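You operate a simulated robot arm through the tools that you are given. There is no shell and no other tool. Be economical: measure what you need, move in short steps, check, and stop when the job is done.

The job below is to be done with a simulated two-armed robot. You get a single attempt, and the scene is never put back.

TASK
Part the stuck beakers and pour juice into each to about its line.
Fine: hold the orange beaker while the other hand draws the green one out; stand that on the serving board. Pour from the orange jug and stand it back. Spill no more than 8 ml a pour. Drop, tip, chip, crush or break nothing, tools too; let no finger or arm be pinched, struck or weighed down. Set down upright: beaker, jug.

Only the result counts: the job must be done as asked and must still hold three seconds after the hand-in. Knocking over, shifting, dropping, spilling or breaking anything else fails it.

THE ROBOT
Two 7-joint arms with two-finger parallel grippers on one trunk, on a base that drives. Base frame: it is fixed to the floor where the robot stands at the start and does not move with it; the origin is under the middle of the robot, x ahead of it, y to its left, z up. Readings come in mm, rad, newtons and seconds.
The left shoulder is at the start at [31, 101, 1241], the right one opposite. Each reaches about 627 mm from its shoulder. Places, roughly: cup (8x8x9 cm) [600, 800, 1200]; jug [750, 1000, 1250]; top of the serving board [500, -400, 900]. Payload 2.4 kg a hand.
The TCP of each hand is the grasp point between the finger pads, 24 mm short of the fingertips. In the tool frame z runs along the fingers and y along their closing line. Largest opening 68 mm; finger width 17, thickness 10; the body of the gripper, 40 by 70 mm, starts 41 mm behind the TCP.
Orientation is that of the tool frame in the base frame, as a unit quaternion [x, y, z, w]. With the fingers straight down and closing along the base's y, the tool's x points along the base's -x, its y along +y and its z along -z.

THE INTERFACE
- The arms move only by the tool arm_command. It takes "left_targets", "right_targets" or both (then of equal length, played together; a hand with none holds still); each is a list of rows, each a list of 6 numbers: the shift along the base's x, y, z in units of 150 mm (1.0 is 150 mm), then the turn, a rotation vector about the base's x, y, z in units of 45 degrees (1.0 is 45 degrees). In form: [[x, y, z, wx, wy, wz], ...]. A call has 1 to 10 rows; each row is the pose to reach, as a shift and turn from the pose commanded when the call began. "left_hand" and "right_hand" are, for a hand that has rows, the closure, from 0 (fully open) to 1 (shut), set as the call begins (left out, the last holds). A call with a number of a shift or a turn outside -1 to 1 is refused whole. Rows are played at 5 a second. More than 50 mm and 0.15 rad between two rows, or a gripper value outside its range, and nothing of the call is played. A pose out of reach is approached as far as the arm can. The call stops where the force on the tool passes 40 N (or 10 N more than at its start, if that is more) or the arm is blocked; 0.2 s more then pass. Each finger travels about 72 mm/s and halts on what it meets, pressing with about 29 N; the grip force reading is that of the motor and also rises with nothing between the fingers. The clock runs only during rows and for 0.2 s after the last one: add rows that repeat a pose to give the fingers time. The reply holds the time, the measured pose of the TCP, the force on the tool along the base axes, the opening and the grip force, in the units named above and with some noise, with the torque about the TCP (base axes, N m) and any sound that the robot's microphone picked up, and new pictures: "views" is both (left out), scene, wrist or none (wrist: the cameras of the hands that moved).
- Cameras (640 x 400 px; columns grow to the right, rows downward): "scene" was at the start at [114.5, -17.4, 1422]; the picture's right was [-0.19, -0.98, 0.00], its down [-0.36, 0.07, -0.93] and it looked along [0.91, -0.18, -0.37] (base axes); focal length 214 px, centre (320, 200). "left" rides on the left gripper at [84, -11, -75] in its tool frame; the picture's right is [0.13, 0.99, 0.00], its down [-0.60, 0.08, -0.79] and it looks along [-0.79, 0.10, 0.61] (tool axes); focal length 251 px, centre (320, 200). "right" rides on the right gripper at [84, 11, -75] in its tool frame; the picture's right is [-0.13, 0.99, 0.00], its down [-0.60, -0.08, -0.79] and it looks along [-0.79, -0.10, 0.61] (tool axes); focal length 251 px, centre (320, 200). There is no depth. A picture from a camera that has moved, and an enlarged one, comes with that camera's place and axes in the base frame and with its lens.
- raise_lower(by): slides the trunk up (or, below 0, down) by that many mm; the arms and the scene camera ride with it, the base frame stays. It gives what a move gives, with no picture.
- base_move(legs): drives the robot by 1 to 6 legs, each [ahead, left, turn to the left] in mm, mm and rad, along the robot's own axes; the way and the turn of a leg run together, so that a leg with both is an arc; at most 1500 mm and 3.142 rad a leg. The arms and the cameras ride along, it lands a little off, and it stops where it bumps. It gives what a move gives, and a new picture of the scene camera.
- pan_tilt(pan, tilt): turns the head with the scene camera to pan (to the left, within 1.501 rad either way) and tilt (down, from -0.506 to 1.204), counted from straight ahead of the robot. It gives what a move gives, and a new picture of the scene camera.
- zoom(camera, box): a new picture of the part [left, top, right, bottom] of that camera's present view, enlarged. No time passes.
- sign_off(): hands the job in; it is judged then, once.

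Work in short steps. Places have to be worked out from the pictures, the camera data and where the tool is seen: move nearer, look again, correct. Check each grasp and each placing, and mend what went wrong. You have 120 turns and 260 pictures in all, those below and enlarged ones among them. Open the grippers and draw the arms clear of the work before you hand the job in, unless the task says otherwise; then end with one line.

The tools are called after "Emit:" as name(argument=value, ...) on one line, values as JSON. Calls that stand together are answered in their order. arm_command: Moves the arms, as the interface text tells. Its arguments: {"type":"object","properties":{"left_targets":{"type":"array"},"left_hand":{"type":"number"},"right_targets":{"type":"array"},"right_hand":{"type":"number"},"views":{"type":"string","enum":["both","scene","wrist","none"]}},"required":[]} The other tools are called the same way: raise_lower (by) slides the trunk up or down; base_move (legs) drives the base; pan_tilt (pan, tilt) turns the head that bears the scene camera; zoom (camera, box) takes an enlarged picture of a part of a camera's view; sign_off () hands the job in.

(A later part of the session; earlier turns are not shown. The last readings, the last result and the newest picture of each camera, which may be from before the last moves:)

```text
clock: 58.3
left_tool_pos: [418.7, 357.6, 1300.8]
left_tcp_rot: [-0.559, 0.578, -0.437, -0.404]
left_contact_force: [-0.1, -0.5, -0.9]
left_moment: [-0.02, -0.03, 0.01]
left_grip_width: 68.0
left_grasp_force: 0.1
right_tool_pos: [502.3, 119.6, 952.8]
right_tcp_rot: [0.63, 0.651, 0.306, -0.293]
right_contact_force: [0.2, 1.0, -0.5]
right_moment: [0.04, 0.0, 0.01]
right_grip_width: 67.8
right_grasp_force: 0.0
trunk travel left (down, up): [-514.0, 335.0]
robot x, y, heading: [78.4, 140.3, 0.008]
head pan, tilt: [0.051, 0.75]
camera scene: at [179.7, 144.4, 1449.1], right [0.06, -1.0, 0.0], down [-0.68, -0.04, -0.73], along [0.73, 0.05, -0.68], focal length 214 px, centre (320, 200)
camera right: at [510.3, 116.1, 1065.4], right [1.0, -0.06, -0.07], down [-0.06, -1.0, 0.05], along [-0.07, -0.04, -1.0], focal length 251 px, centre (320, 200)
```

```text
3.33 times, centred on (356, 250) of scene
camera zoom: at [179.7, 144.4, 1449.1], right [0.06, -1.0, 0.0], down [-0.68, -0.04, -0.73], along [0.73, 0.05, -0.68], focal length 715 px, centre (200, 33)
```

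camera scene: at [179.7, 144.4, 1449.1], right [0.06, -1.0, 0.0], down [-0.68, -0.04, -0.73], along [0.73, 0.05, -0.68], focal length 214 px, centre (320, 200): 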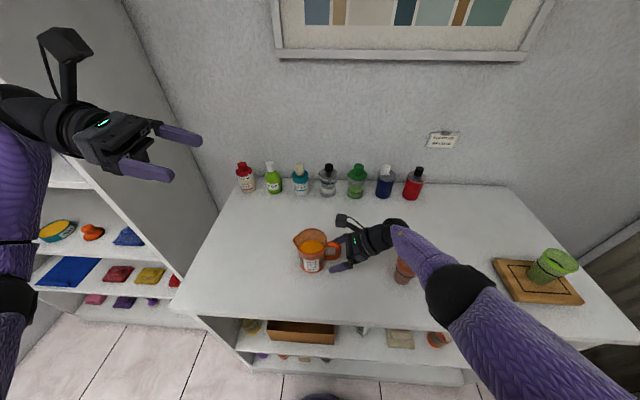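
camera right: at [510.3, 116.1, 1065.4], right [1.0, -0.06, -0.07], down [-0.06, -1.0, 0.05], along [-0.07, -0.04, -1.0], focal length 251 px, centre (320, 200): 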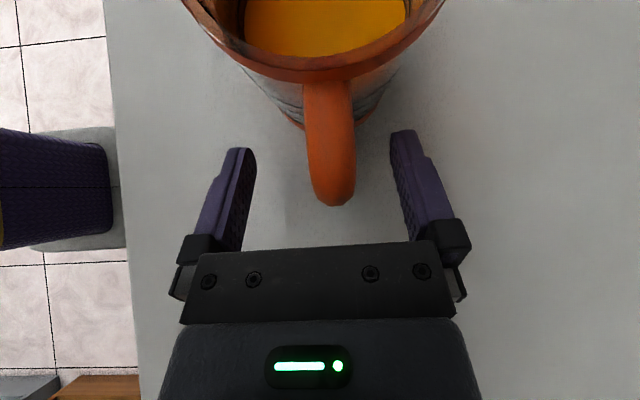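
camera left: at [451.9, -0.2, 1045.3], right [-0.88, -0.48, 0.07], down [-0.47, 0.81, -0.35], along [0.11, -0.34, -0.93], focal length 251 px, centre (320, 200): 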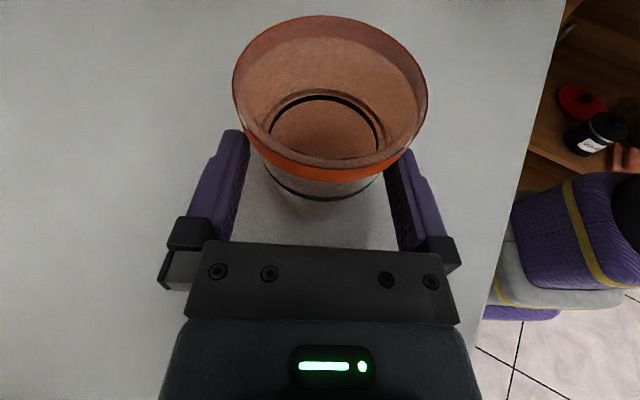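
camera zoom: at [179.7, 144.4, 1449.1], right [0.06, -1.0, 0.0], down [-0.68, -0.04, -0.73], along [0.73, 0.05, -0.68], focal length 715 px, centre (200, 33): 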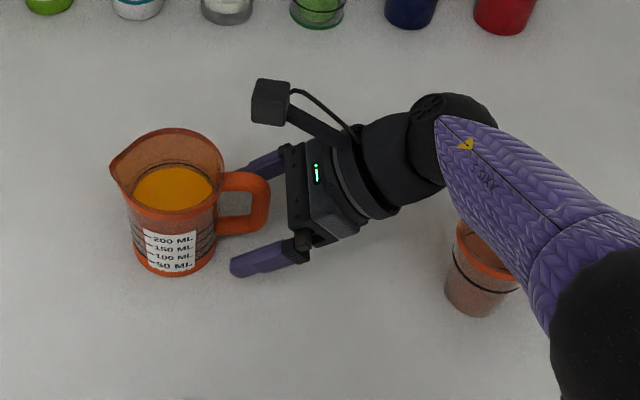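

The bar sits about 6 mm to the +x side of the finger midline. I'll centre on it, then close fully on the handle.

Emit:
arm_command(right_targets=[[0.02, 0.01, 0, 0, 0, 0], [0.04, 0.02, 0, 0, 0, 0], [0.04, 0.02, 0, 0, 0, 0]], views="wrist")

Emit:
arm_command(right_targets=[[0, 0, 0, 0, 0, 0], [0, 0, 0, 0, 0, 0], [0, 0, 0, 0, 0, 0], [0, 0, 0, 0, 0, 0]], right_hand=1.0, views="wrist")

```text
clock: 59.1
left_tool_pos: [420.0, 358.2, 1298.8]
left_tcp_rot: [-0.558, 0.578, -0.436, -0.405]
left_contact_force: [0.2, 0.2, -0.4]
left_moment: [0.0, 0.03, -0.01]
left_grip_width: 68.2
left_grasp_force: 0.0
right_tool_pos: [503.1, 122.0, 952.1]
right_tcp_rot: [0.63, 0.652, 0.304, -0.292]
right_contact_force: [-0.4, 0.0, 0.2]
right_moment: [0.02, 0.03, -0.03]
right_grip_width: 68.0
right_grasp_force: 0.0
right hand out of reach, approached as far as the arm can: row 1, 2, 3
trunk travel left (down, up): [-514.0, 335.0]
robot x, y, heading: [77.9, 136.2, 0.013]
head pan, tilt: [0.051, 0.75]
camera right: at [511.0, 118.1, 1066.2], right [1.0, -0.06, -0.07], down [-0.06, -1.0, 0.05], along [-0.07, -0.04, -1.0], focal length 251 px, centre (320, 200)
```

right: 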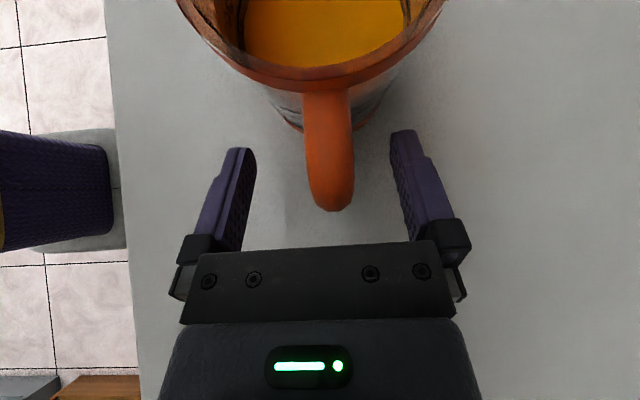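

```text
clock: 60.1
left_tool_pos: [417.9, 358.3, 1300.1]
left_tcp_rot: [-0.558, 0.579, -0.436, -0.405]
left_contact_force: [-1.2, 0.4, 0.4]
left_moment: [-0.02, 0.02, -0.01]
left_grip_width: 68.1
left_grasp_force: 0.1
right_tool_pos: [502.2, 120.3, 954.1]
right_tcp_rot: [0.63, 0.652, 0.305, -0.292]
right_contact_force: [-0.6, -0.2, 2.9]
right_moment: [0.21, 0.22, 0.06]
right_grip_width: 16.3
right_grasp_force: 29.1
trunk travel left (down, up): [-514.0, 335.0]
robot x, y, heading: [81.3, 137.3, 0.01]
head pan, tilt: [0.051, 0.75]
camera right: at [510.8, 118.1, 1066.5], right [1.0, -0.06, -0.07], down [-0.06, -1.0, 0.05], along [-0.07, -0.04, -1.0], focal length 251 px, centre (320, 200)
```

right: 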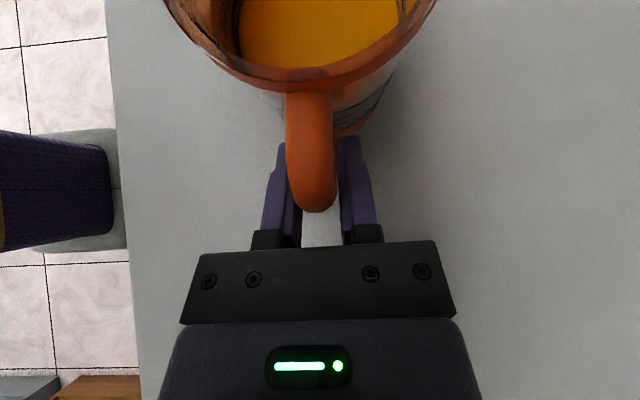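

The handle is gripped at 16 mm width and 29 N. I'll lift 15 mm straight up and check the weight and any slip.

Emit:
arm_command(right_targets=[[0, 0, 0.03, 0, 0, 0], [0, 0, 0.06, 0, 0, 0], [0, 0, 0.1, 0, 0, 0], [0, 0, 0.1, 0, 0, 0]], views="both")

Emit:
zoom(camera="scene", box=[276, 190, 436, 310])

```text
clock: 61.1
left_tool_pos: [418.6, 358.4, 1299.6]
left_tcp_rot: [-0.558, 0.579, -0.436, -0.404]
left_contact_force: [0.0, 0.0, -0.1]
left_moment: [-0.04, -0.01, -0.01]
left_grip_width: 68.1
left_grasp_force: 0.1
right_tool_pos: [501.9, 120.0, 966.9]
right_tcp_rot: [0.629, 0.652, 0.304, -0.293]
right_contact_force: [-0.8, 0.4, -2.8]
right_moment: [-0.14, -0.01, 0.0]
right_grip_width: 16.4
right_grasp_force: 28.8
trunk travel left (down, up): [-514.0, 335.0]
robot x, y, heading: [78.6, 138.2, 0.013]
head pan, tilt: [0.051, 0.75]
camera scene: at [180.0, 144.5, 1449.0], right [0.06, -1.0, 0.0], down [-0.68, -0.04, -0.73], along [0.73, 0.05, -0.68], focal length 214 px, centre (320, 200)
camera right: at [511.0, 117.6, 1080.8], right [1.0, -0.06, -0.07], down [-0.06, -1.0, 0.05], along [-0.07, -0.04, -1.0], focal length 251 px, centre (320, 200)
```

scene: 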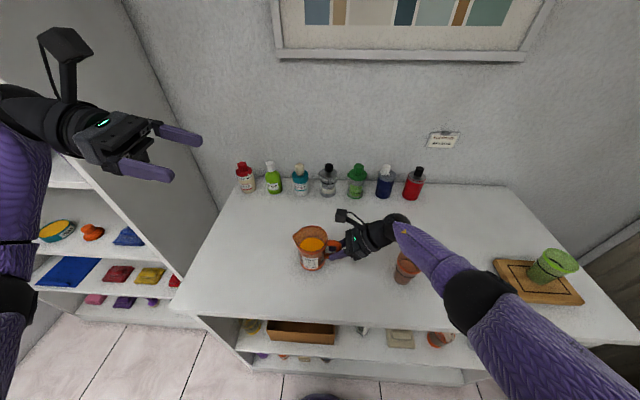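
right: 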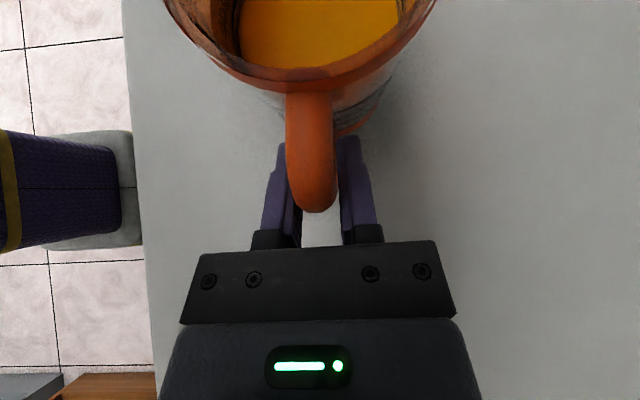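

```text
3.33 times, centred on (356, 250) of scene
camera zoom: at [180.0, 144.5, 1449.0], right [0.06, -1.0, 0.0], down [-0.68, -0.04, -0.73], along [0.73, 0.05, -0.68], focal length 715 px, centre (200, 33)
```

zoom: 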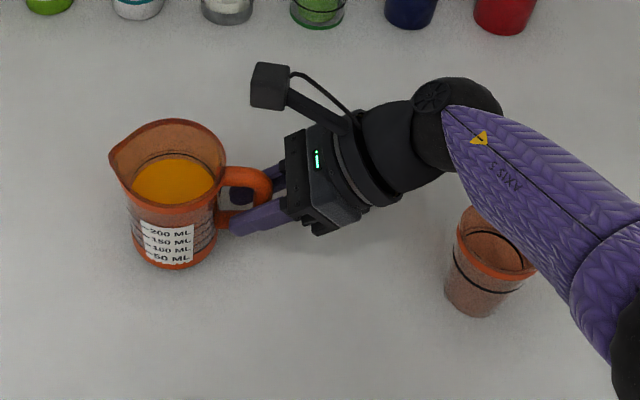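

The lift is clean: about 0.3 kg, no slip, jug level. I'll raise it to clear the beakers and drive the base right so the jug ends up on the -Y side of the orange beaker.

Emit:
arm_command(right_targets=[[-0.03, 0, 0.15, 0, 0, 0], [-0.06, 0, 0.3, 0, 0, 0], [-0.1, 0, 0.5, 0, 0, 0], [-0.15, 0, 0.7, 0, 0, 0], [-0.2, 0, 0.9, 0, 0, 0], [-0.24, 0, 0.97, 0, 0, 0]], views="none")

Emit:
base_move(legs=[[0, -300, 0]])

Emit:
zoom(camera="right", box=[0, 0, 640, 400])

```text
clock: 62.5
left_tool_pos: [417.7, 357.9, 1299.0]
left_tcp_rot: [-0.558, 0.579, -0.436, -0.404]
left_contact_force: [-1.0, -0.2, 0.2]
left_moment: [0.02, -0.02, 0.02]
left_grip_width: 68.0
left_grasp_force: 0.0
right_tool_pos: [467.2, 120.1, 1112.6]
right_tcp_rot: [0.63, 0.652, 0.305, -0.292]
right_contact_force: [0.5, -0.1, -2.6]
right_moment: [-0.12, 0.03, 0.04]
right_grip_width: 16.7
right_grasp_force: 29.3
trunk travel left (down, up): [-514.0, 335.0]
robot x, y, heading: [76.4, 141.1, 0.012]
head pan, tilt: [0.051, 0.75]
```

```text
clock: 64.5
left_tool_pos: [422.5, 64.8, 1300.1]
left_tcp_rot: [-0.559, 0.577, -0.438, -0.404]
left_contact_force: [0.1, -0.1, 0.4]
left_moment: [0.02, -0.02, 0.01]
left_grip_width: 68.0
left_grasp_force: 0.1
right_tool_pos: [471.7, -174.2, 1111.6]
right_tcp_rot: [0.629, 0.653, 0.304, -0.292]
right_contact_force: [-0.4, -0.3, -3.4]
right_moment: [-0.14, 0.02, 0.0]
right_grip_width: 16.4
right_grasp_force: 29.5
trunk travel left (down, up): [-514.0, 335.0]
robot x, y, heading: [80.2, -158.5, 0.013]
head pan, tilt: [0.051, 0.75]
camera scene: at [184.3, -150.9, 1449.0], right [0.07, -1.0, 0.0], down [-0.68, -0.05, -0.73], along [0.73, 0.05, -0.68], focal length 214 px, centre (320, 200)
```

scene: 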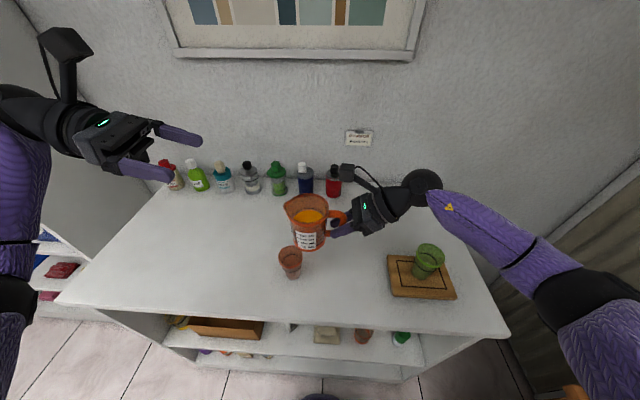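

```text
1.00 times, centred on (320, 200) of right (not enlarged: the box is as wide or as high as the picture)
camera zoom: at [479.6, -176.2, 1224.7], right [1.0, -0.06, -0.07], down [-0.06, -1.0, 0.05], along [-0.07, -0.04, -1.0], focal length 251 px, centre (320, 200)
```

zoom: 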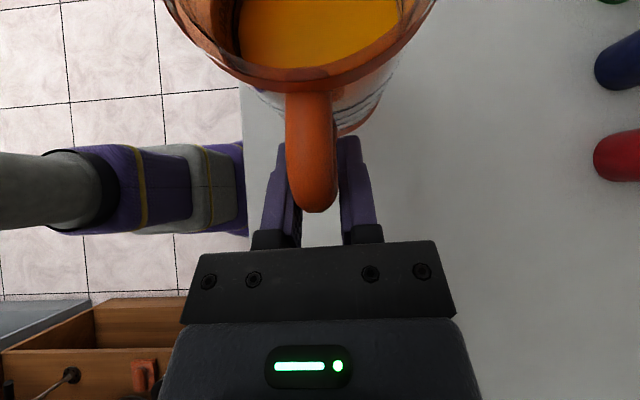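

The jug is level and secure near the orange beaker. I'll enlarge the view to fix the spout and beaker relation.

Emit:
zoom(camera="scene", box=[260, 180, 360, 290])

```text
3.64 times, centred on (310, 235) of scene
camera zoom: at [184.3, -150.9, 1449.0], right [0.07, -1.0, 0.0], down [-0.68, -0.05, -0.73], along [0.73, 0.05, -0.68], focal length 780 px, centre (356, 73)
```

zoom: 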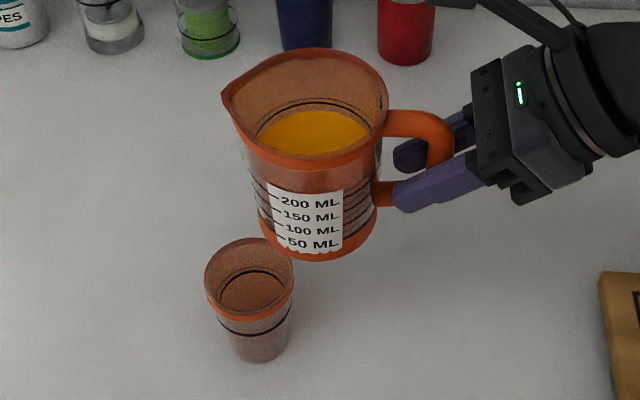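

The orange axis is at (475,-57) with its rim near 981, and the spout tip sits at TCP + (10,117,37). I'll tilt the jug 30° while still high and slightly back, then check before descending.

Emit:
arm_command(right_targets=[[-0.01, -0.03, 0, -0.13, 0, 0], [-0.02, -0.06, 0, -0.27, 0, 0], [-0.03, -0.09, 0, -0.4, 0, 0], [-0.045, -0.09, 0, -0.53, 0, 0], [-0.045, -0.09, 0, -0.667, 0, 0], [-0.045, -0.09, 0, -0.667, 0, 0]], views="both")

Emit:
zoom(camera="scene", box=[260, 180, 360, 290])

```text
clock: 65.9
left_tool_pos: [422.2, 65.1, 1300.7]
left_tcp_rot: [-0.559, 0.578, -0.437, -0.404]
left_contact_force: [0.1, 0.0, -0.5]
left_moment: [0.0, 0.0, 0.02]
left_grip_width: 67.9
left_grasp_force: 0.3
right_tool_pos: [463.8, -185.2, 1112.4]
right_tcp_rot: [0.683, 0.71, 0.124, -0.118]
right_contact_force: [-0.5, 0.7, -2.7]
right_moment: [-0.12, -0.02, -0.03]
right_grip_width: 16.5
right_grasp_force: 29.8
trunk travel left (down, up): [-514.0, 335.0]
robot x, y, heading: [83.7, -158.8, 0.019]
head pan, tilt: [0.051, 0.75]
camera scene: at [184.2, -150.1, 1449.0], right [0.07, -1.0, 0.0], down [-0.68, -0.05, -0.73], along [0.73, 0.05, -0.68], focal length 214 px, centre (320, 200)
camera right: at [472.6, -131.4, 1211.4], right [1.0, -0.09, -0.03], down [-0.06, -0.84, 0.54], along [-0.07, -0.54, -0.84], focal length 251 px, centre (320, 200)
```

scene: 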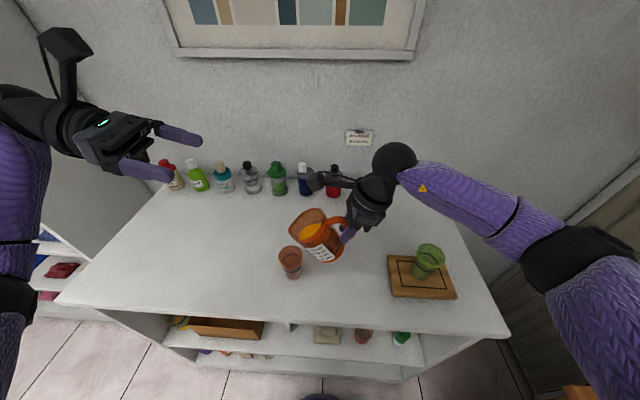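
right: 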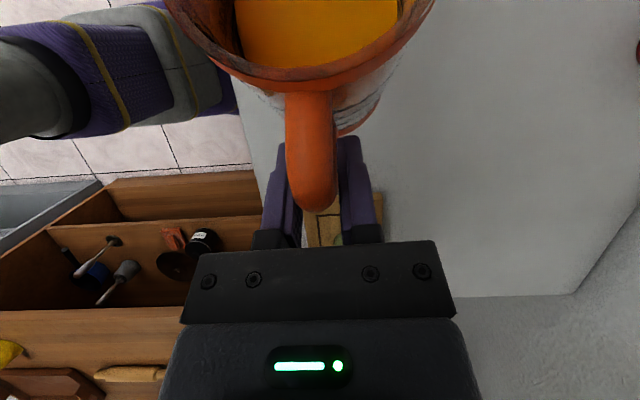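

```text
3.64 times, centred on (310, 235) of scene
camera zoom: at [184.2, -150.1, 1449.0], right [0.07, -1.0, 0.0], down [-0.68, -0.05, -0.73], along [0.73, 0.05, -0.68], focal length 780 px, centre (356, 73)
```

zoom: 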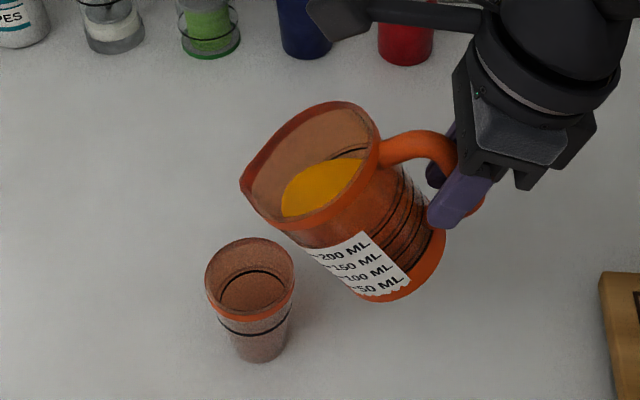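

Tracking is accurate: the spout tip is at about (472,-64,1086), directly over the near part of the orange beaker, with no slip. I'll descend 58 mm.

Emit:
arm_command(right_targets=[[0, -0.02, -0.1, 0, 0, 0], [0, -0.025, -0.2, 0, 0, 0], [0.01, -0.025, -0.3, 0, 0, 0], [0.01, -0.025, -0.39, 0, 0, 0], [0.01, -0.025, -0.39, 0, 0, 0]], views="none")

Emit:
zoom(camera="scene", box=[260, 190, 360, 290])

```text
clock: 67.1
left_tool_pos: [422.0, 65.4, 1298.9]
left_tcp_rot: [-0.559, 0.577, -0.437, -0.403]
left_contact_force: [-0.3, 0.2, 0.0]
left_moment: [0.0, -0.01, -0.03]
left_grip_width: 68.2
left_grasp_force: 0.1
right_tool_pos: [465.1, -190.6, 1052.6]
right_tcp_rot: [0.683, 0.71, 0.125, -0.12]
right_contact_force: [0.7, 0.5, -2.1]
right_moment: [-0.13, 0.0, -0.03]
right_grip_width: 16.8
right_grasp_force: 29.2
trunk travel left (down, up): [-514.0, 335.0]
robot x, y, heading: [84.6, -156.0, 0.016]
head pan, tilt: [0.051, 0.75]
```

```text
4.00 times, centred on (310, 240) of scene
camera zoom: at [184.3, -150.0, 1449.0], right [0.07, -1.0, 0.0], down [-0.68, -0.05, -0.73], along [0.73, 0.05, -0.68], focal length 858 px, centre (360, 40)
```

zoom: 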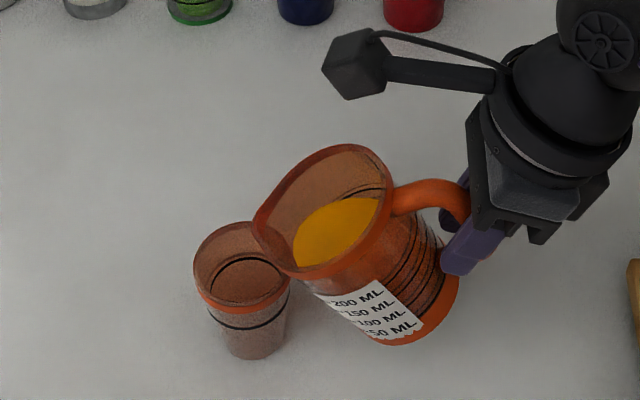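

The spout tip is about 44 mm above the rim and 17 mm inside it. I'll tilt in small steps about the spout tip, to 37° first.

Emit:
arm_command(right_targets=[[0, 0.01, 0.04, -0.07, 0, 0], [0, 0.027, 0.095, -0.155, 0, 0]], views="none")

Emit:
zoom(camera="scene", box=[260, 190, 360, 290])

```text
clock: 67.7
left_tool_pos: [422.2, 65.3, 1300.1]
left_tcp_rot: [-0.559, 0.577, -0.437, -0.404]
left_contact_force: [0.6, -0.1, -0.6]
left_moment: [0.0, -0.01, 0.03]
left_grip_width: 68.2
left_grasp_force: 0.1
right_tool_pos: [465.1, -186.7, 1066.6]
right_tcp_rot: [0.689, 0.716, 0.081, -0.077]
right_contact_force: [-0.4, 0.0, -2.8]
right_moment: [-0.09, 0.0, 0.01]
right_grip_width: 16.4
right_grasp_force: 28.7
trunk travel left (down, up): [-514.0, 335.0]
robot x, y, heading: [84.3, -155.9, 0.014]
head pan, tilt: [0.051, 0.75]
```

```text
4.00 times, centred on (310, 240) of scene
camera zoom: at [184.3, -149.8, 1449.0], right [0.07, -1.0, 0.0], down [-0.68, -0.05, -0.73], along [0.73, 0.05, -0.68], focal length 858 px, centre (360, 40)
```

zoom: 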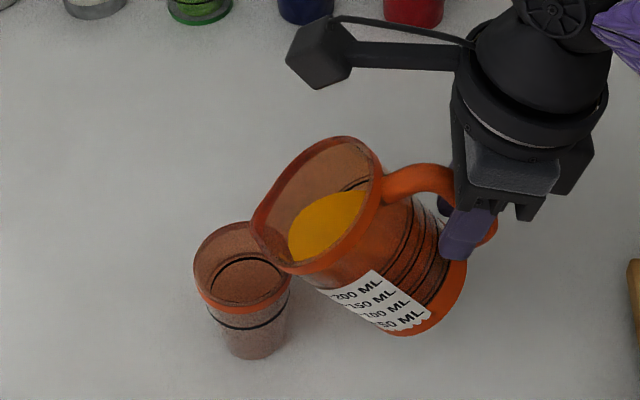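

No flow yet; the juice is nearing the lip. I'll tilt on to 43° and lower the spout slightly.

Emit:
arm_command(right_targets=[[0, 0.016, 0.015, -0.067, 0, 0], [0, 0.033, 0.029, -0.133, 0, 0]], views="none")

Emit:
zoom(camera="scene", box=[260, 190, 360, 290])

```text
clock: 68.3
left_tool_pos: [421.9, 65.2, 1299.7]
left_tcp_rot: [-0.56, 0.577, -0.437, -0.403]
left_contact_force: [0.9, 0.8, -0.2]
left_moment: [-0.01, -0.01, -0.01]
left_grip_width: 68.2
left_grasp_force: 0.0
right_tool_pos: [466.7, -181.9, 1070.2]
right_tcp_rot: [0.692, 0.719, 0.043, -0.042]
right_contact_force: [-0.9, -0.4, -2.8]
right_moment: [-0.09, 0.0, 0.01]
right_grip_width: 16.4
right_grasp_force: 29.3
trunk travel left (down, up): [-514.0, 335.0]
robot x, y, heading: [85.1, -154.7, 0.019]
head pan, tilt: [0.051, 0.75]
```

```text
4.00 times, centred on (310, 240) of scene
camera zoom: at [184.3, -149.9, 1449.0], right [0.07, -1.0, 0.0], down [-0.68, -0.05, -0.73], along [0.73, 0.05, -0.68], focal length 858 px, centre (360, 40)
```

zoom: 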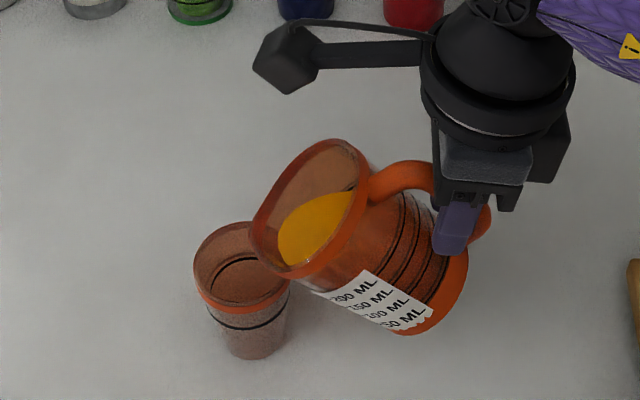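

Juice is almost at the lip. I'll tilt 4° more and watch.

Emit:
arm_command(right_targets=[[0, 0.012, 0.025, -0.045, 0, 0], [0, 0.024, 0.05, -0.09, 0, 0]], views="none")

Emit:
zoom(camera="scene", box=[260, 190, 360, 290])

```text
clock: 68.9
left_tool_pos: [421.3, 64.5, 1299.6]
left_tcp_rot: [-0.56, 0.578, -0.437, -0.403]
left_contact_force: [-0.1, -0.7, -0.4]
left_moment: [0.02, -0.05, -0.02]
left_grip_width: 68.2
left_grasp_force: 0.1
right_tool_pos: [465.6, -178.0, 1079.2]
right_tcp_rot: [0.693, 0.721, 0.018, -0.018]
right_contact_force: [0.9, -0.2, -2.1]
right_moment: [-0.09, 0.03, -0.01]
right_grip_width: 16.4
right_grasp_force: 29.0
trunk travel left (down, up): [-514.0, 335.0]
robot x, y, heading: [79.2, -158.0, 0.016]
head pan, tilt: [0.051, 0.75]
```

```text
4.00 times, centred on (310, 240) of scene
camera zoom: at [184.3, -149.9, 1449.0], right [0.07, -1.0, 0.0], down [-0.68, -0.05, -0.73], along [0.73, 0.05, -0.68], focal length 858 px, centre (360, 40)
```

zoom: 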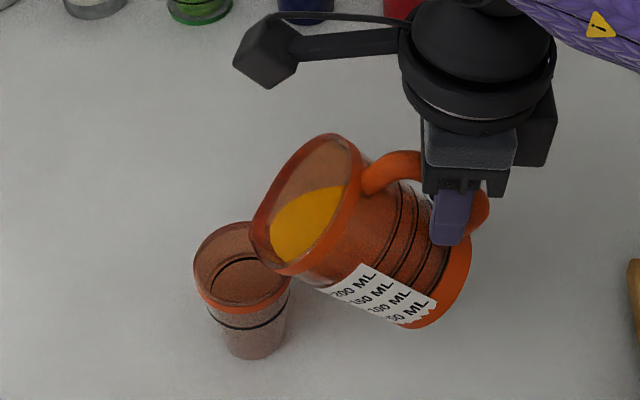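

Still no flow. I'll go 4° further.

Emit:
arm_command(right_targets=[[0, 0.015, 0.025, -0.045, 0, 0], [0, 0.03, 0.049, -0.089, 0, 0]], views="none")

Emit:
zoom(camera="scene", box=[260, 190, 360, 290])

```text
clock: 69.5
left_tool_pos: [422.0, 66.2, 1299.8]
left_tcp_rot: [-0.56, 0.577, -0.437, -0.403]
left_contact_force: [0.5, -0.1, 0.5]
left_moment: [-0.02, -0.01, 0.0]
left_grip_width: 68.0
left_grasp_force: 0.1
right_tool_pos: [464.9, -174.1, 1086.6]
right_tcp_rot: [0.694, 0.72, -0.007, 0.007]
right_contact_force: [-0.4, 0.1, -3.0]
right_moment: [-0.05, 0.01, 0.0]
right_grip_width: 16.6
right_grasp_force: 29.0
trunk travel left (down, up): [-514.0, 335.0]
robot x, y, heading: [86.5, -155.6, 0.016]
head pan, tilt: [0.051, 0.75]
```

```text
4.00 times, centred on (310, 240) of scene
camera zoom: at [184.3, -149.9, 1449.0], right [0.07, -1.0, 0.0], down [-0.68, -0.05, -0.73], along [0.73, 0.05, -0.68], focal length 858 px, centre (360, 40)
```

zoom: 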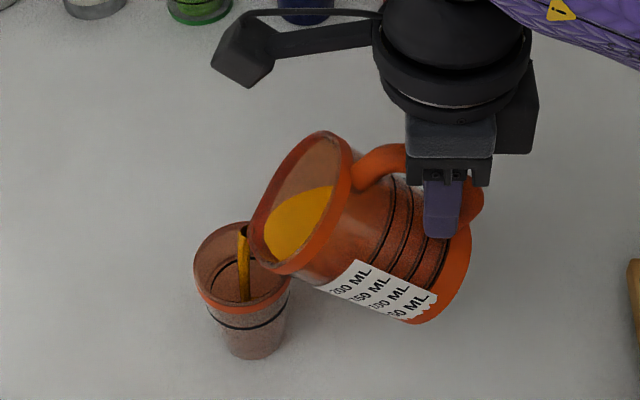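

A thin stream is falling into the middle of the orange beaker. I'll hold this tilt for a moment and check the level.

Emit:
arm_command(right_targets=[[0, 0, 0, 0, 0, 0], [0, 0, 0, 0, 0, 0]], views="none")

Emit:
zoom(camera="scene", box=[260, 210, 340, 290])

```text
clock: 70.1
left_tool_pos: [421.6, 65.1, 1298.9]
left_tcp_rot: [-0.56, 0.577, -0.437, -0.403]
left_contact_force: [0.0, 0.0, -0.1]
left_moment: [0.01, 0.0, 0.0]
left_grip_width: 68.3
left_grasp_force: 0.1
right_tool_pos: [466.2, -173.9, 1087.1]
right_tcp_rot: [0.694, 0.72, -0.007, 0.006]
right_contact_force: [0.1, -0.5, -2.7]
right_moment: [-0.09, 0.01, 0.02]
right_grip_width: 16.3
right_grasp_force: 29.1
trunk travel left (down, up): [-514.0, 335.0]
robot x, y, heading: [83.4, -153.6, 0.018]
head pan, tilt: [0.051, 0.75]
```

```text
5.00 times, centred on (300, 250) of scene
camera zoom: at [184.3, -150.0, 1449.0], right [0.07, -1.0, 0.0], down [-0.68, -0.05, -0.73], along [0.73, 0.05, -0.68], focal length 1072 px, centre (420, -50)
```

zoom: 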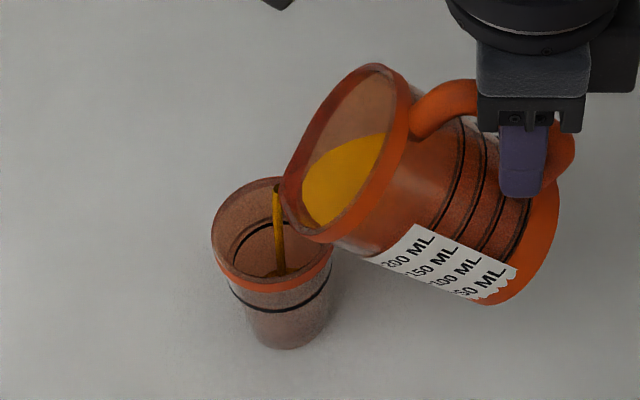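

The stream is thin and well aimed. I'll tilt 3° more and hold about 0.8 s.

Emit:
arm_command(right_targets=[[0, 0.012, 0.018, -0.033, 0, 0], [0, 0.025, 0.035, -0.067, 0, 0], [0, 0.025, 0.035, -0.067, 0, 0], [0, 0.025, 0.035, -0.067, 0, 0]], views="none")

Emit:
zoom(camera="scene", box=[260, 210, 340, 290])

```text
clock: 71.1
left_tool_pos: [421.9, 64.8, 1299.6]
left_tcp_rot: [-0.559, 0.578, -0.437, -0.404]
left_contact_force: [0.5, -0.4, -0.1]
left_moment: [0.01, 0.01, 0.03]
left_grip_width: 68.0
left_grasp_force: 0.0
right_tool_pos: [466.0, -170.0, 1092.1]
right_tcp_rot: [0.693, 0.72, -0.025, 0.025]
right_contact_force: [-0.3, 0.0, -3.0]
right_moment: [-0.03, 0.0, 0.03]
right_grip_width: 16.1
right_grasp_force: 29.3
trunk travel left (down, up): [-514.0, 335.0]
robot x, y, heading: [84.4, -156.6, 0.022]
head pan, tilt: [0.051, 0.75]
```

```text
5.00 times, centred on (300, 250) of scene
camera zoom: at [184.3, -150.0, 1449.0], right [0.07, -1.0, 0.0], down [-0.68, -0.05, -0.73], along [0.73, 0.05, -0.68], focal length 1072 px, centre (420, -50)
```

zoom: 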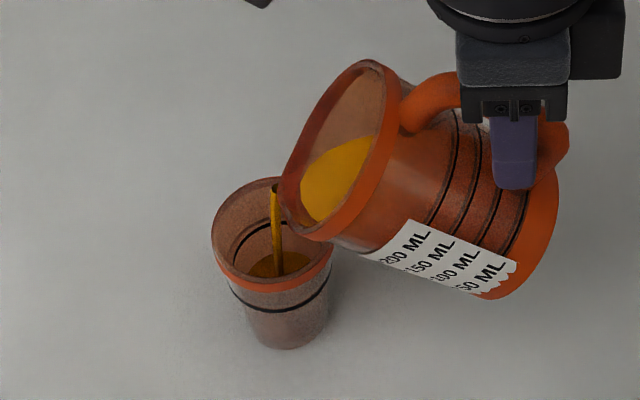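

The level is rising cleanly, roughly half-way to the line. I'll hold briefly again.

Emit:
arm_command(right_targets=[[0, 0, 0, 0, 0, 0], [0, 0, 0, 0, 0, 0]], views="none")

Emit:
zoom(camera="scene", box=[265, 225, 325, 285])

```text
clock: 71.7
left_tool_pos: [421.2, 66.4, 1299.3]
left_tcp_rot: [-0.559, 0.577, -0.437, -0.404]
left_contact_force: [-0.5, 0.0, -0.2]
left_moment: [0.0, -0.03, -0.02]
left_grip_width: 68.1
left_grasp_force: 0.0
right_tool_pos: [465.9, -169.4, 1093.5]
right_tcp_rot: [0.694, 0.72, -0.025, 0.024]
right_contact_force: [1.2, 0.7, -2.7]
right_moment: [-0.05, 0.01, -0.01]
right_grip_width: 16.4
right_grasp_force: 29.3
trunk travel left (down, up): [-514.0, 335.0]
robot x, y, heading: [84.0, -157.9, 0.017]
head pan, tilt: [0.051, 0.75]
```

```text
6.67 times, centred on (295, 255) of scene
camera zoom: at [184.3, -150.0, 1449.0], right [0.07, -1.0, 0.0], down [-0.68, -0.05, -0.73], along [0.73, 0.05, -0.68], focal length 1430 px, centre (487, -167)
```

zoom: 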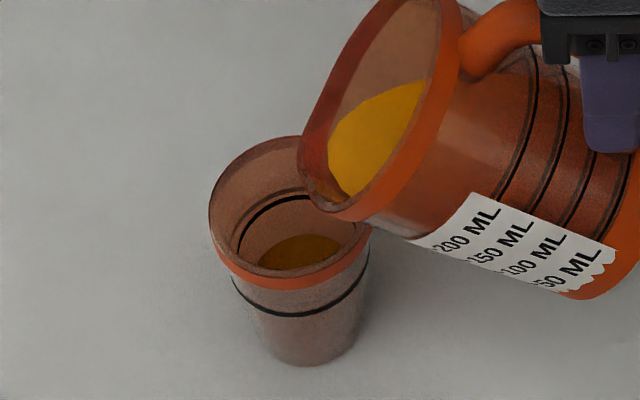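

Flow stopped on its own at this tilt, with the level at about z=928 and the line at about 948, so a bit under half the volume. I'll tilt 3.5° more and hold.

Emit:
arm_command(right_targets=[[0, 0.013, 0.018, -0.04, 0, 0], [0, 0.028, 0.036, -0.078, 0, 0], [0, 0.028, 0.036, -0.078, 0, 0], [0, 0.028, 0.036, -0.078, 0, 0], [0, 0.028, 0.036, -0.078, 0, 0], [0, 0.028, 0.036, -0.078, 0, 0], [0, 0.028, 0.036, -0.078, 0, 0]], views="none")

Emit:
zoom(camera="scene", box=[265, 225, 325, 285])

```text
clock: 73.3
left_tool_pos: [420.9, 63.9, 1298.3]
left_tcp_rot: [-0.559, 0.577, -0.437, -0.404]
left_contact_force: [-0.2, 1.0, 0.6]
left_moment: [0.01, 0.0, 0.02]
left_grip_width: 68.1
left_grasp_force: 0.1
right_tool_pos: [466.0, -164.4, 1098.2]
right_tcp_rot: [0.692, 0.719, -0.047, 0.046]
right_contact_force: [-0.3, 0.0, -2.0]
right_moment: [-0.04, -0.02, -0.02]
right_grip_width: 16.5
right_grasp_force: 28.6
trunk travel left (down, up): [-514.0, 335.0]
robot x, y, heading: [86.0, -155.1, 0.019]
head pan, tilt: [0.051, 0.75]
```

```text
6.67 times, centred on (295, 255) of scene
camera zoom: at [184.2, -150.0, 1449.0], right [0.07, -1.0, 0.0], down [-0.68, -0.05, -0.73], along [0.73, 0.05, -0.68], focal length 1430 px, centre (487, -167)
```

zoom: 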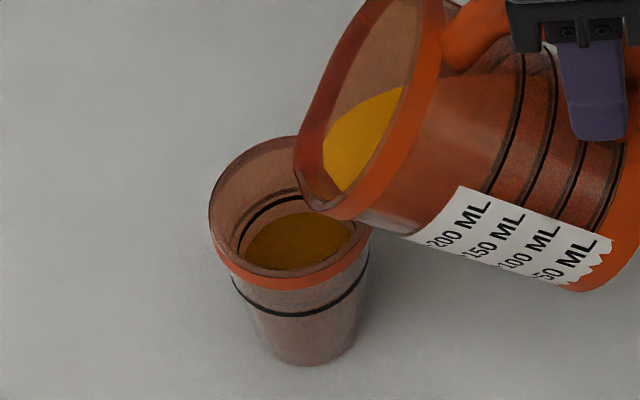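

Level is about 940 against the line's 948, so it needs about 15 ml more. I'll tilt 2.4° further and hold.

Emit:
arm_command(right_targets=[[0, 0.01, 0.012, -0.026, 0, 0], [0, 0.021, 0.025, -0.053, 0, 0], [0, 0.021, 0.025, -0.053, 0, 0], [0, 0.021, 0.025, -0.053, 0, 0], [0, 0.021, 0.025, -0.053, 0, 0], [0, 0.021, 0.025, -0.053, 0, 0], [0, 0.021, 0.025, -0.053, 0, 0]], views="none")

Emit:
zoom(camera="scene", box=[265, 225, 325, 285])

```text
clock: 74.9
left_tool_pos: [420.8, 64.9, 1299.3]
left_tcp_rot: [-0.56, 0.577, -0.437, -0.403]
left_contact_force: [-0.1, 0.6, 0.2]
left_moment: [0.03, 0.01, -0.04]
left_grip_width: 68.3
left_grasp_force: 0.1
right_tool_pos: [465.3, -161.7, 1100.8]
right_tcp_rot: [0.69, 0.719, -0.063, 0.06]
right_contact_force: [-1.2, 0.7, -2.1]
right_moment: [-0.08, -0.01, -0.01]
right_grip_width: 16.5
right_grasp_force: 29.2
trunk travel left (down, up): [-514.0, 335.0]
robot x, y, heading: [89.7, -151.4, 0.02]
head pan, tilt: [0.051, 0.75]
```

```text
6.67 times, centred on (295, 255) of scene
camera zoom: at [184.2, -150.0, 1449.0], right [0.07, -1.0, 0.0], down [-0.68, -0.05, -0.73], along [0.73, 0.05, -0.68], focal length 1430 px, centre (487, -167)
```

zoom: 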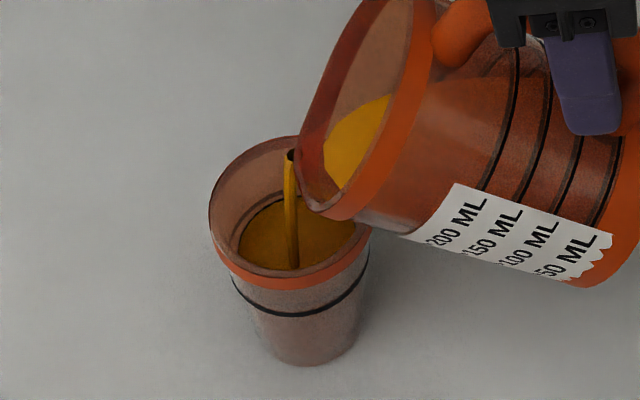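

The level has reached about the line and it's still flowing, so I'll tilt back at once.

Emit:
arm_command(right_targets=[[0, -0.07, -0.085, 0.18, 0, 0], [0, -0.12, -0.1, 0.36, 0, 0]], views="none")

Emit:
zoom(camera="scene", box=[265, 225, 325, 285])

```text
clock: 75.5
left_tool_pos: [422.9, 64.4, 1299.4]
left_tcp_rot: [-0.559, 0.577, -0.437, -0.404]
left_contact_force: [0.0, -0.2, 0.3]
left_moment: [-0.02, -0.01, 0.01]
left_grip_width: 68.0
left_grasp_force: 0.1
right_tool_pos: [465.3, -180.2, 1087.2]
right_tcp_rot: [0.692, 0.719, 0.039, -0.039]
right_contact_force: [0.4, -0.7, -2.5]
right_moment: [-0.04, 0.0, -0.02]
right_grip_width: 16.5
right_grasp_force: 28.9
trunk travel left (down, up): [-514.0, 335.0]
robot x, y, heading: [85.0, -154.6, 0.022]
head pan, tilt: [0.051, 0.75]
```

```text
6.67 times, centred on (295, 255) of scene
camera zoom: at [184.2, -150.3, 1449.0], right [0.07, -1.0, 0.0], down [-0.68, -0.05, -0.73], along [0.73, 0.05, -0.68], focal length 1430 px, centre (487, -167)
```

zoom: 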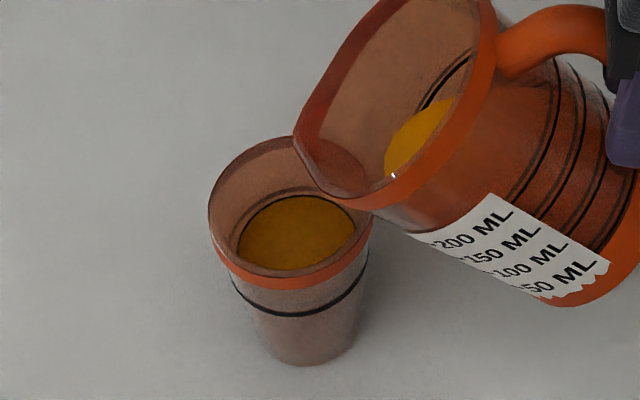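

Orange is filled right at its line with nothing spilled. I'll lift the jug, level it a bit, and drive right towards the green beaker.

Emit:
arm_command(right_targets=[[0, -0.03, 0.2, 0.05, 0, 0], [0, -0.06, 0.4, 0.15, 0, 0], [0, -0.08, 0.6, 0.28, 0, 0], [0, -0.1, 0.7, 0.4, 0, 0]], views="none")

Emit:
base_move(legs=[[0, -320, 0]])

Emit:
zoom(camera="scene", box=[240, 170, 380, 290])

```text
clock: 76.5
left_tool_pos: [421.2, 65.2, 1300.7]
left_tcp_rot: [-0.56, 0.577, -0.438, -0.402]
left_contact_force: [-0.3, -0.8, 1.0]
left_moment: [-0.03, -0.02, 0.05]
left_grip_width: 68.0
left_grasp_force: 0.0
right_tool_pos: [466.3, -194.6, 1190.1]
right_tcp_rot: [0.678, 0.704, 0.152, -0.145]
right_contact_force: [-0.3, 0.0, -1.7]
right_moment: [-0.11, 0.0, -0.02]
right_grip_width: 16.3
right_grasp_force: 28.9
trunk travel left (down, up): [-514.0, 335.0]
robot x, y, heading: [84.9, -154.5, 0.022]
head pan, tilt: [0.051, 0.75]
```

```text
clock: 78.7
left_tool_pos: [431.5, -244.8, 1299.6]
left_tcp_rot: [-0.558, 0.577, -0.438, -0.404]
left_contact_force: [-0.5, -0.2, -0.6]
left_moment: [-0.02, -0.01, 0.02]
left_grip_width: 68.1
left_grasp_force: 0.1
right_tool_pos: [474.7, -504.9, 1189.5]
right_tcp_rot: [0.679, 0.703, 0.151, -0.145]
right_contact_force: [-1.2, 0.6, -1.7]
right_moment: [-0.09, 0.0, 0.0]
right_grip_width: 16.3
right_grasp_force: 29.3
trunk travel left (down, up): [-514.0, 335.0]
robot x, y, heading: [92.9, -464.9, 0.02]
head pan, tilt: [0.051, 0.75]
stopped in leg 1: the robot was blocked; the commanded pose is now the measured one
camera scene: at [193.5, -458.7, 1449.0], right [0.06, -1.0, 0.0], down [-0.68, -0.04, -0.73], along [0.73, 0.05, -0.68], focal length 214 px, centre (320, 200)
```

scene: 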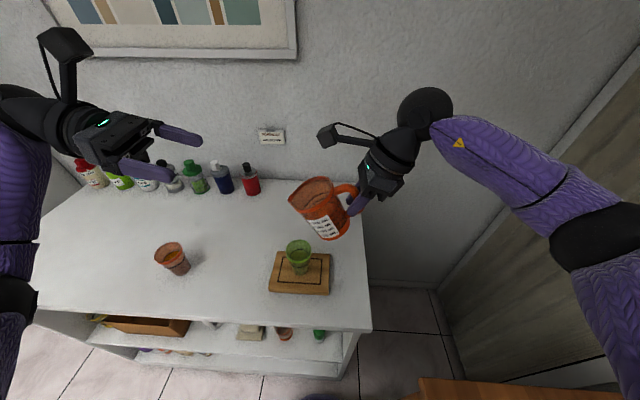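

```text
3.33 times, centred on (310, 230) of scene
camera zoom: at [193.5, -458.7, 1449.0], right [0.06, -1.0, 0.0], down [-0.68, -0.04, -0.73], along [0.73, 0.05, -0.68], focal length 715 px, centre (353, 100)
```

zoom: 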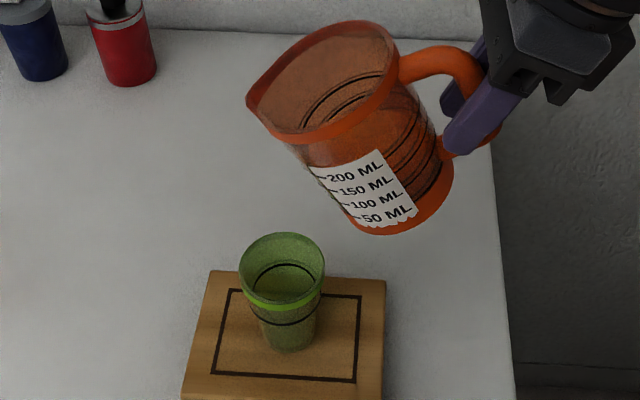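

The base stopped against something on the right. I'll back off 20 mm; that still leaves the geometry right, with green at (481,-391) and its rim near 1011. Then I'll pre-tilt the jug to 50° high above the beaker.

Emit:
base_move(legs=[[0, 20, 0]])

Emit:
arm_command(right_targets=[[-0.01, -0.03, 0, -0.13, 0, 0], [-0.02, -0.07, 0, -0.26, 0, 0], [-0.03, -0.1, 0, -0.4, 0, 0], [-0.03, -0.13, 0, -0.542, 0, 0], [-0.03, -0.13, 0, -0.542, 0, 0]], views="scene")

Emit:
zoom(camera="scene", box=[240, 170, 380, 290])

```text
clock: 79.5
left_tool_pos: [430.0, -223.0, 1299.6]
left_tcp_rot: [-0.559, 0.578, -0.438, -0.404]
left_contact_force: [-0.2, 0.2, 0.5]
left_moment: [-0.03, 0.0, -0.04]
left_grip_width: 67.8
left_grasp_force: 0.1
right_tool_pos: [473.9, -485.1, 1190.0]
right_tcp_rot: [0.679, 0.704, 0.151, -0.145]
right_contact_force: [0.0, 1.1, -2.2]
right_moment: [-0.08, 0.01, 0.02]
right_grip_width: 16.5
right_grasp_force: 29.5
trunk travel left (down, up): [-514.0, 335.0]
robot x, y, heading: [94.8, -443.2, 0.017]
head pan, tilt: [0.051, 0.75]
camera scene: at [192.9, -437.8, 1449.0], right [0.06, -1.0, 0.0], down [-0.68, -0.05, -0.73], along [0.73, 0.05, -0.68], focal length 214 px, centre (320, 200)
```

scene: 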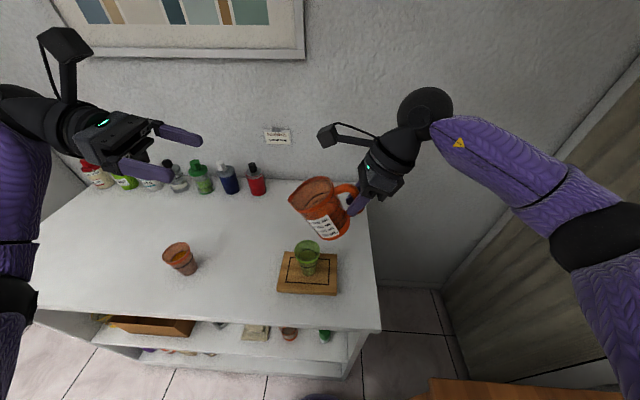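

```text
clock: 80.7
left_tool_pos: [430.3, -224.8, 1300.4]
left_tcp_rot: [-0.558, 0.578, -0.437, -0.404]
left_contact_force: [0.2, 0.5, -0.6]
left_moment: [0.01, 0.0, 0.0]
left_grip_width: 67.7
left_grasp_force: 0.1
right_tool_pos: [470.5, -504.9, 1189.1]
right_tcp_rot: [0.695, 0.719, -0.003, 0.002]
right_contact_force: [0.2, 0.1, -1.7]
right_moment: [-0.07, -0.02, 0.04]
right_grip_width: 16.3
right_grasp_force: 28.6
trunk travel left (down, up): [-514.0, 335.0]
robot x, y, heading: [91.2, -445.0, 0.011]
head pan, tilt: [0.051, 0.75]
camera scene: at [192.9, -439.4, 1449.0], right [0.06, -1.0, 0.0], down [-0.68, -0.04, -0.73], along [0.73, 0.05, -0.68], focal length 214 px, centre (320, 200)
```

scene: 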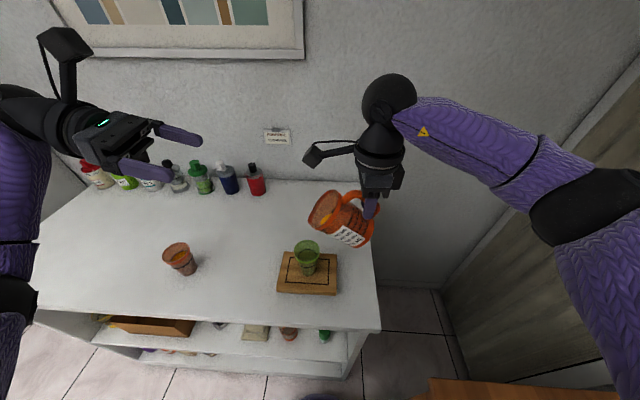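

```text
3.33 times, centred on (310, 230) of scene
camera zoom: at [192.9, -439.4, 1449.0], right [0.06, -1.0, 0.0], down [-0.68, -0.04, -0.73], along [0.73, 0.05, -0.68], focal length 715 px, centre (353, 100)
```

zoom: 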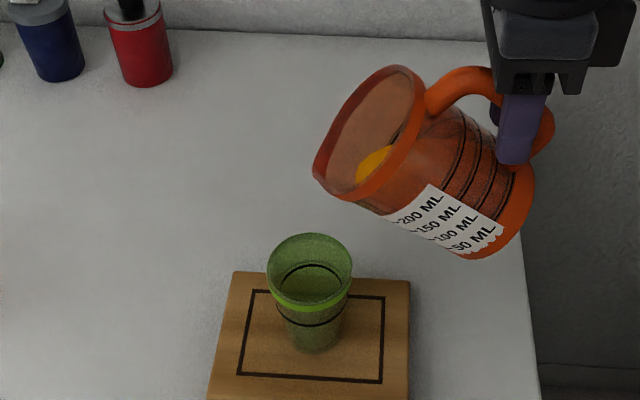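

Relative to the green axis, the spout is about 8 mm on the near side and well aligned. I'll descend 73 mm.

Emit:
arm_command(right_targets=[[0.005, -0.02, -0.15, 0, 0, 0], [0.01, -0.025, -0.3, 0, 0, 0], [0.01, -0.025, -0.42, 0, 0, 0], [0.01, -0.025, -0.49, 0, 0, 0], [0.01, -0.025, -0.49, 0, 0, 0]], views="none")

Emit:
zoom(camera="scene", box=[270, 200, 370, 290])

```text
clock: 81.9
left_tool_pos: [431.0, -224.5, 1299.7]
left_tcp_rot: [-0.559, 0.578, -0.437, -0.403]
left_contact_force: [-0.3, 0.5, 0.2]
left_moment: [-0.01, 0.02, -0.01]
left_grip_width: 68.2
left_grasp_force: 0.0
right_tool_pos: [472.0, -509.7, 1116.8]
right_tcp_rot: [0.695, 0.719, -0.001, 0.001]
right_contact_force: [0.4, -0.7, -1.8]
right_moment: [-0.07, -0.03, 0.0]
right_grip_width: 16.4
right_grasp_force: 29.2
trunk travel left (down, up): [-514.0, 335.0]
robot x, y, heading: [94.9, -442.6, 0.01]
head pan, tilt: [0.051, 0.75]
```

```text
4.44 times, centred on (320, 245) of scene
camera zoom: at [192.9, -439.3, 1449.0], right [0.06, -1.0, 0.0], down [-0.68, -0.04, -0.73], along [0.73, 0.05, -0.68], focal length 953 px, centre (320, 0)
```

zoom: 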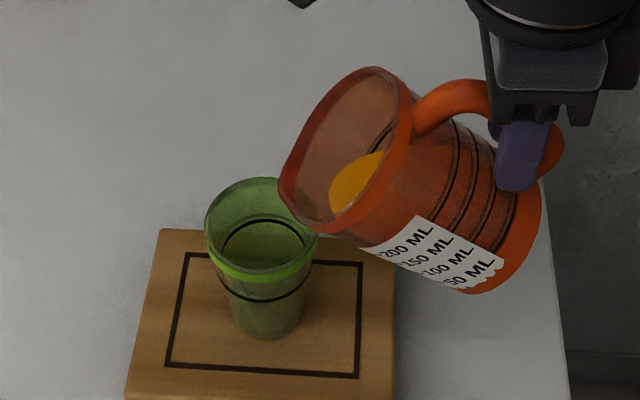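

Geometry mirrors the first pour, but the spout is about 5 mm further back. I'll nudge it forward and tilt to 56°, which should still be just short of flow.

Emit:
arm_command(right_targets=[[0, 0.05, 0.02, -0.045, 0, 0], [0, 0.067, 0.03, -0.09, 0, 0], [0, 0.083, 0.037, -0.133, 0, 0]], views="none")

Emit:
zoom(camera="scene", box=[270, 200, 370, 290])

```text
clock: 82.7
left_tool_pos: [430.8, -224.9, 1300.7]
left_tcp_rot: [-0.559, 0.578, -0.437, -0.404]
left_contact_force: [-0.5, 0.5, -0.2]
left_moment: [0.0, 0.01, 0.01]
left_grip_width: 67.8
left_grasp_force: 0.1
right_tool_pos: [471.8, -497.2, 1121.8]
right_tcp_rot: [0.693, 0.719, -0.04, 0.039]
right_contact_force: [0.2, 0.2, -1.3]
right_moment: [-0.07, 0.0, 0.01]
right_grip_width: 16.1
right_grasp_force: 29.2
trunk travel left (down, up): [-514.0, 335.0]
robot x, y, heading: [92.5, -446.8, 0.015]
head pan, tilt: [0.051, 0.75]
```

```text
4.44 times, centred on (320, 245) of scene
camera zoom: at [192.9, -439.1, 1449.0], right [0.06, -1.0, 0.0], down [-0.68, -0.04, -0.73], along [0.73, 0.05, -0.68], focal length 953 px, centre (320, 0)
```

zoom: 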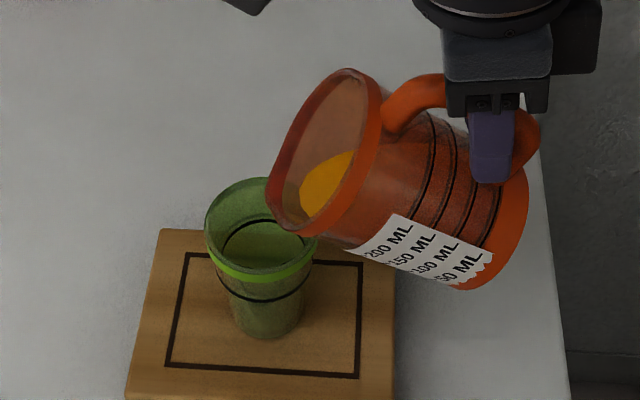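

No flow yet and good aim. I'll tilt to 61° and hold briefly.

Emit:
arm_command(right_targets=[[0, 0.023, 0.027, -0.055, 0, 0], [0, 0.047, 0.05, -0.111, 0, 0], [0, 0.047, 0.05, -0.111, 0, 0]], views="none")

Emit:
zoom(camera="scene", box=[280, 220, 350, 290])

```text
clock: 83.5
left_tool_pos: [430.4, -225.7, 1299.5]
left_tcp_rot: [-0.559, 0.579, -0.436, -0.403]
left_contact_force: [0.0, -0.9, 0.2]
left_moment: [-0.01, -0.01, -0.01]
left_grip_width: 67.8
left_grasp_force: 0.0
right_tool_pos: [472.6, -490.1, 1129.1]
right_tcp_rot: [0.691, 0.716, -0.07, 0.068]
right_contact_force: [-0.4, 0.2, -2.0]
right_moment: [-0.03, 0.01, 0.04]
right_grip_width: 16.6
right_grasp_force: 29.1
trunk travel left (down, up): [-514.0, 335.0]
robot x, y, heading: [93.3, -446.1, 0.016]
head pan, tilt: [0.051, 0.75]
```

```text
5.71 times, centred on (315, 255) of scene
camera zoom: at [192.9, -439.4, 1449.0], right [0.06, -1.0, 0.0], down [-0.68, -0.04, -0.73], along [0.73, 0.05, -0.68], focal length 1226 px, centre (349, -114)
```

zoom: 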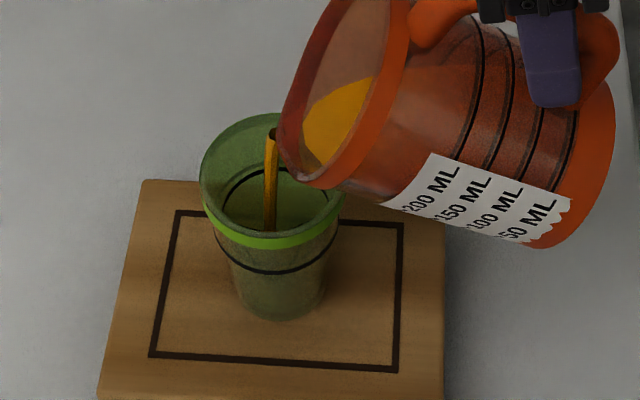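

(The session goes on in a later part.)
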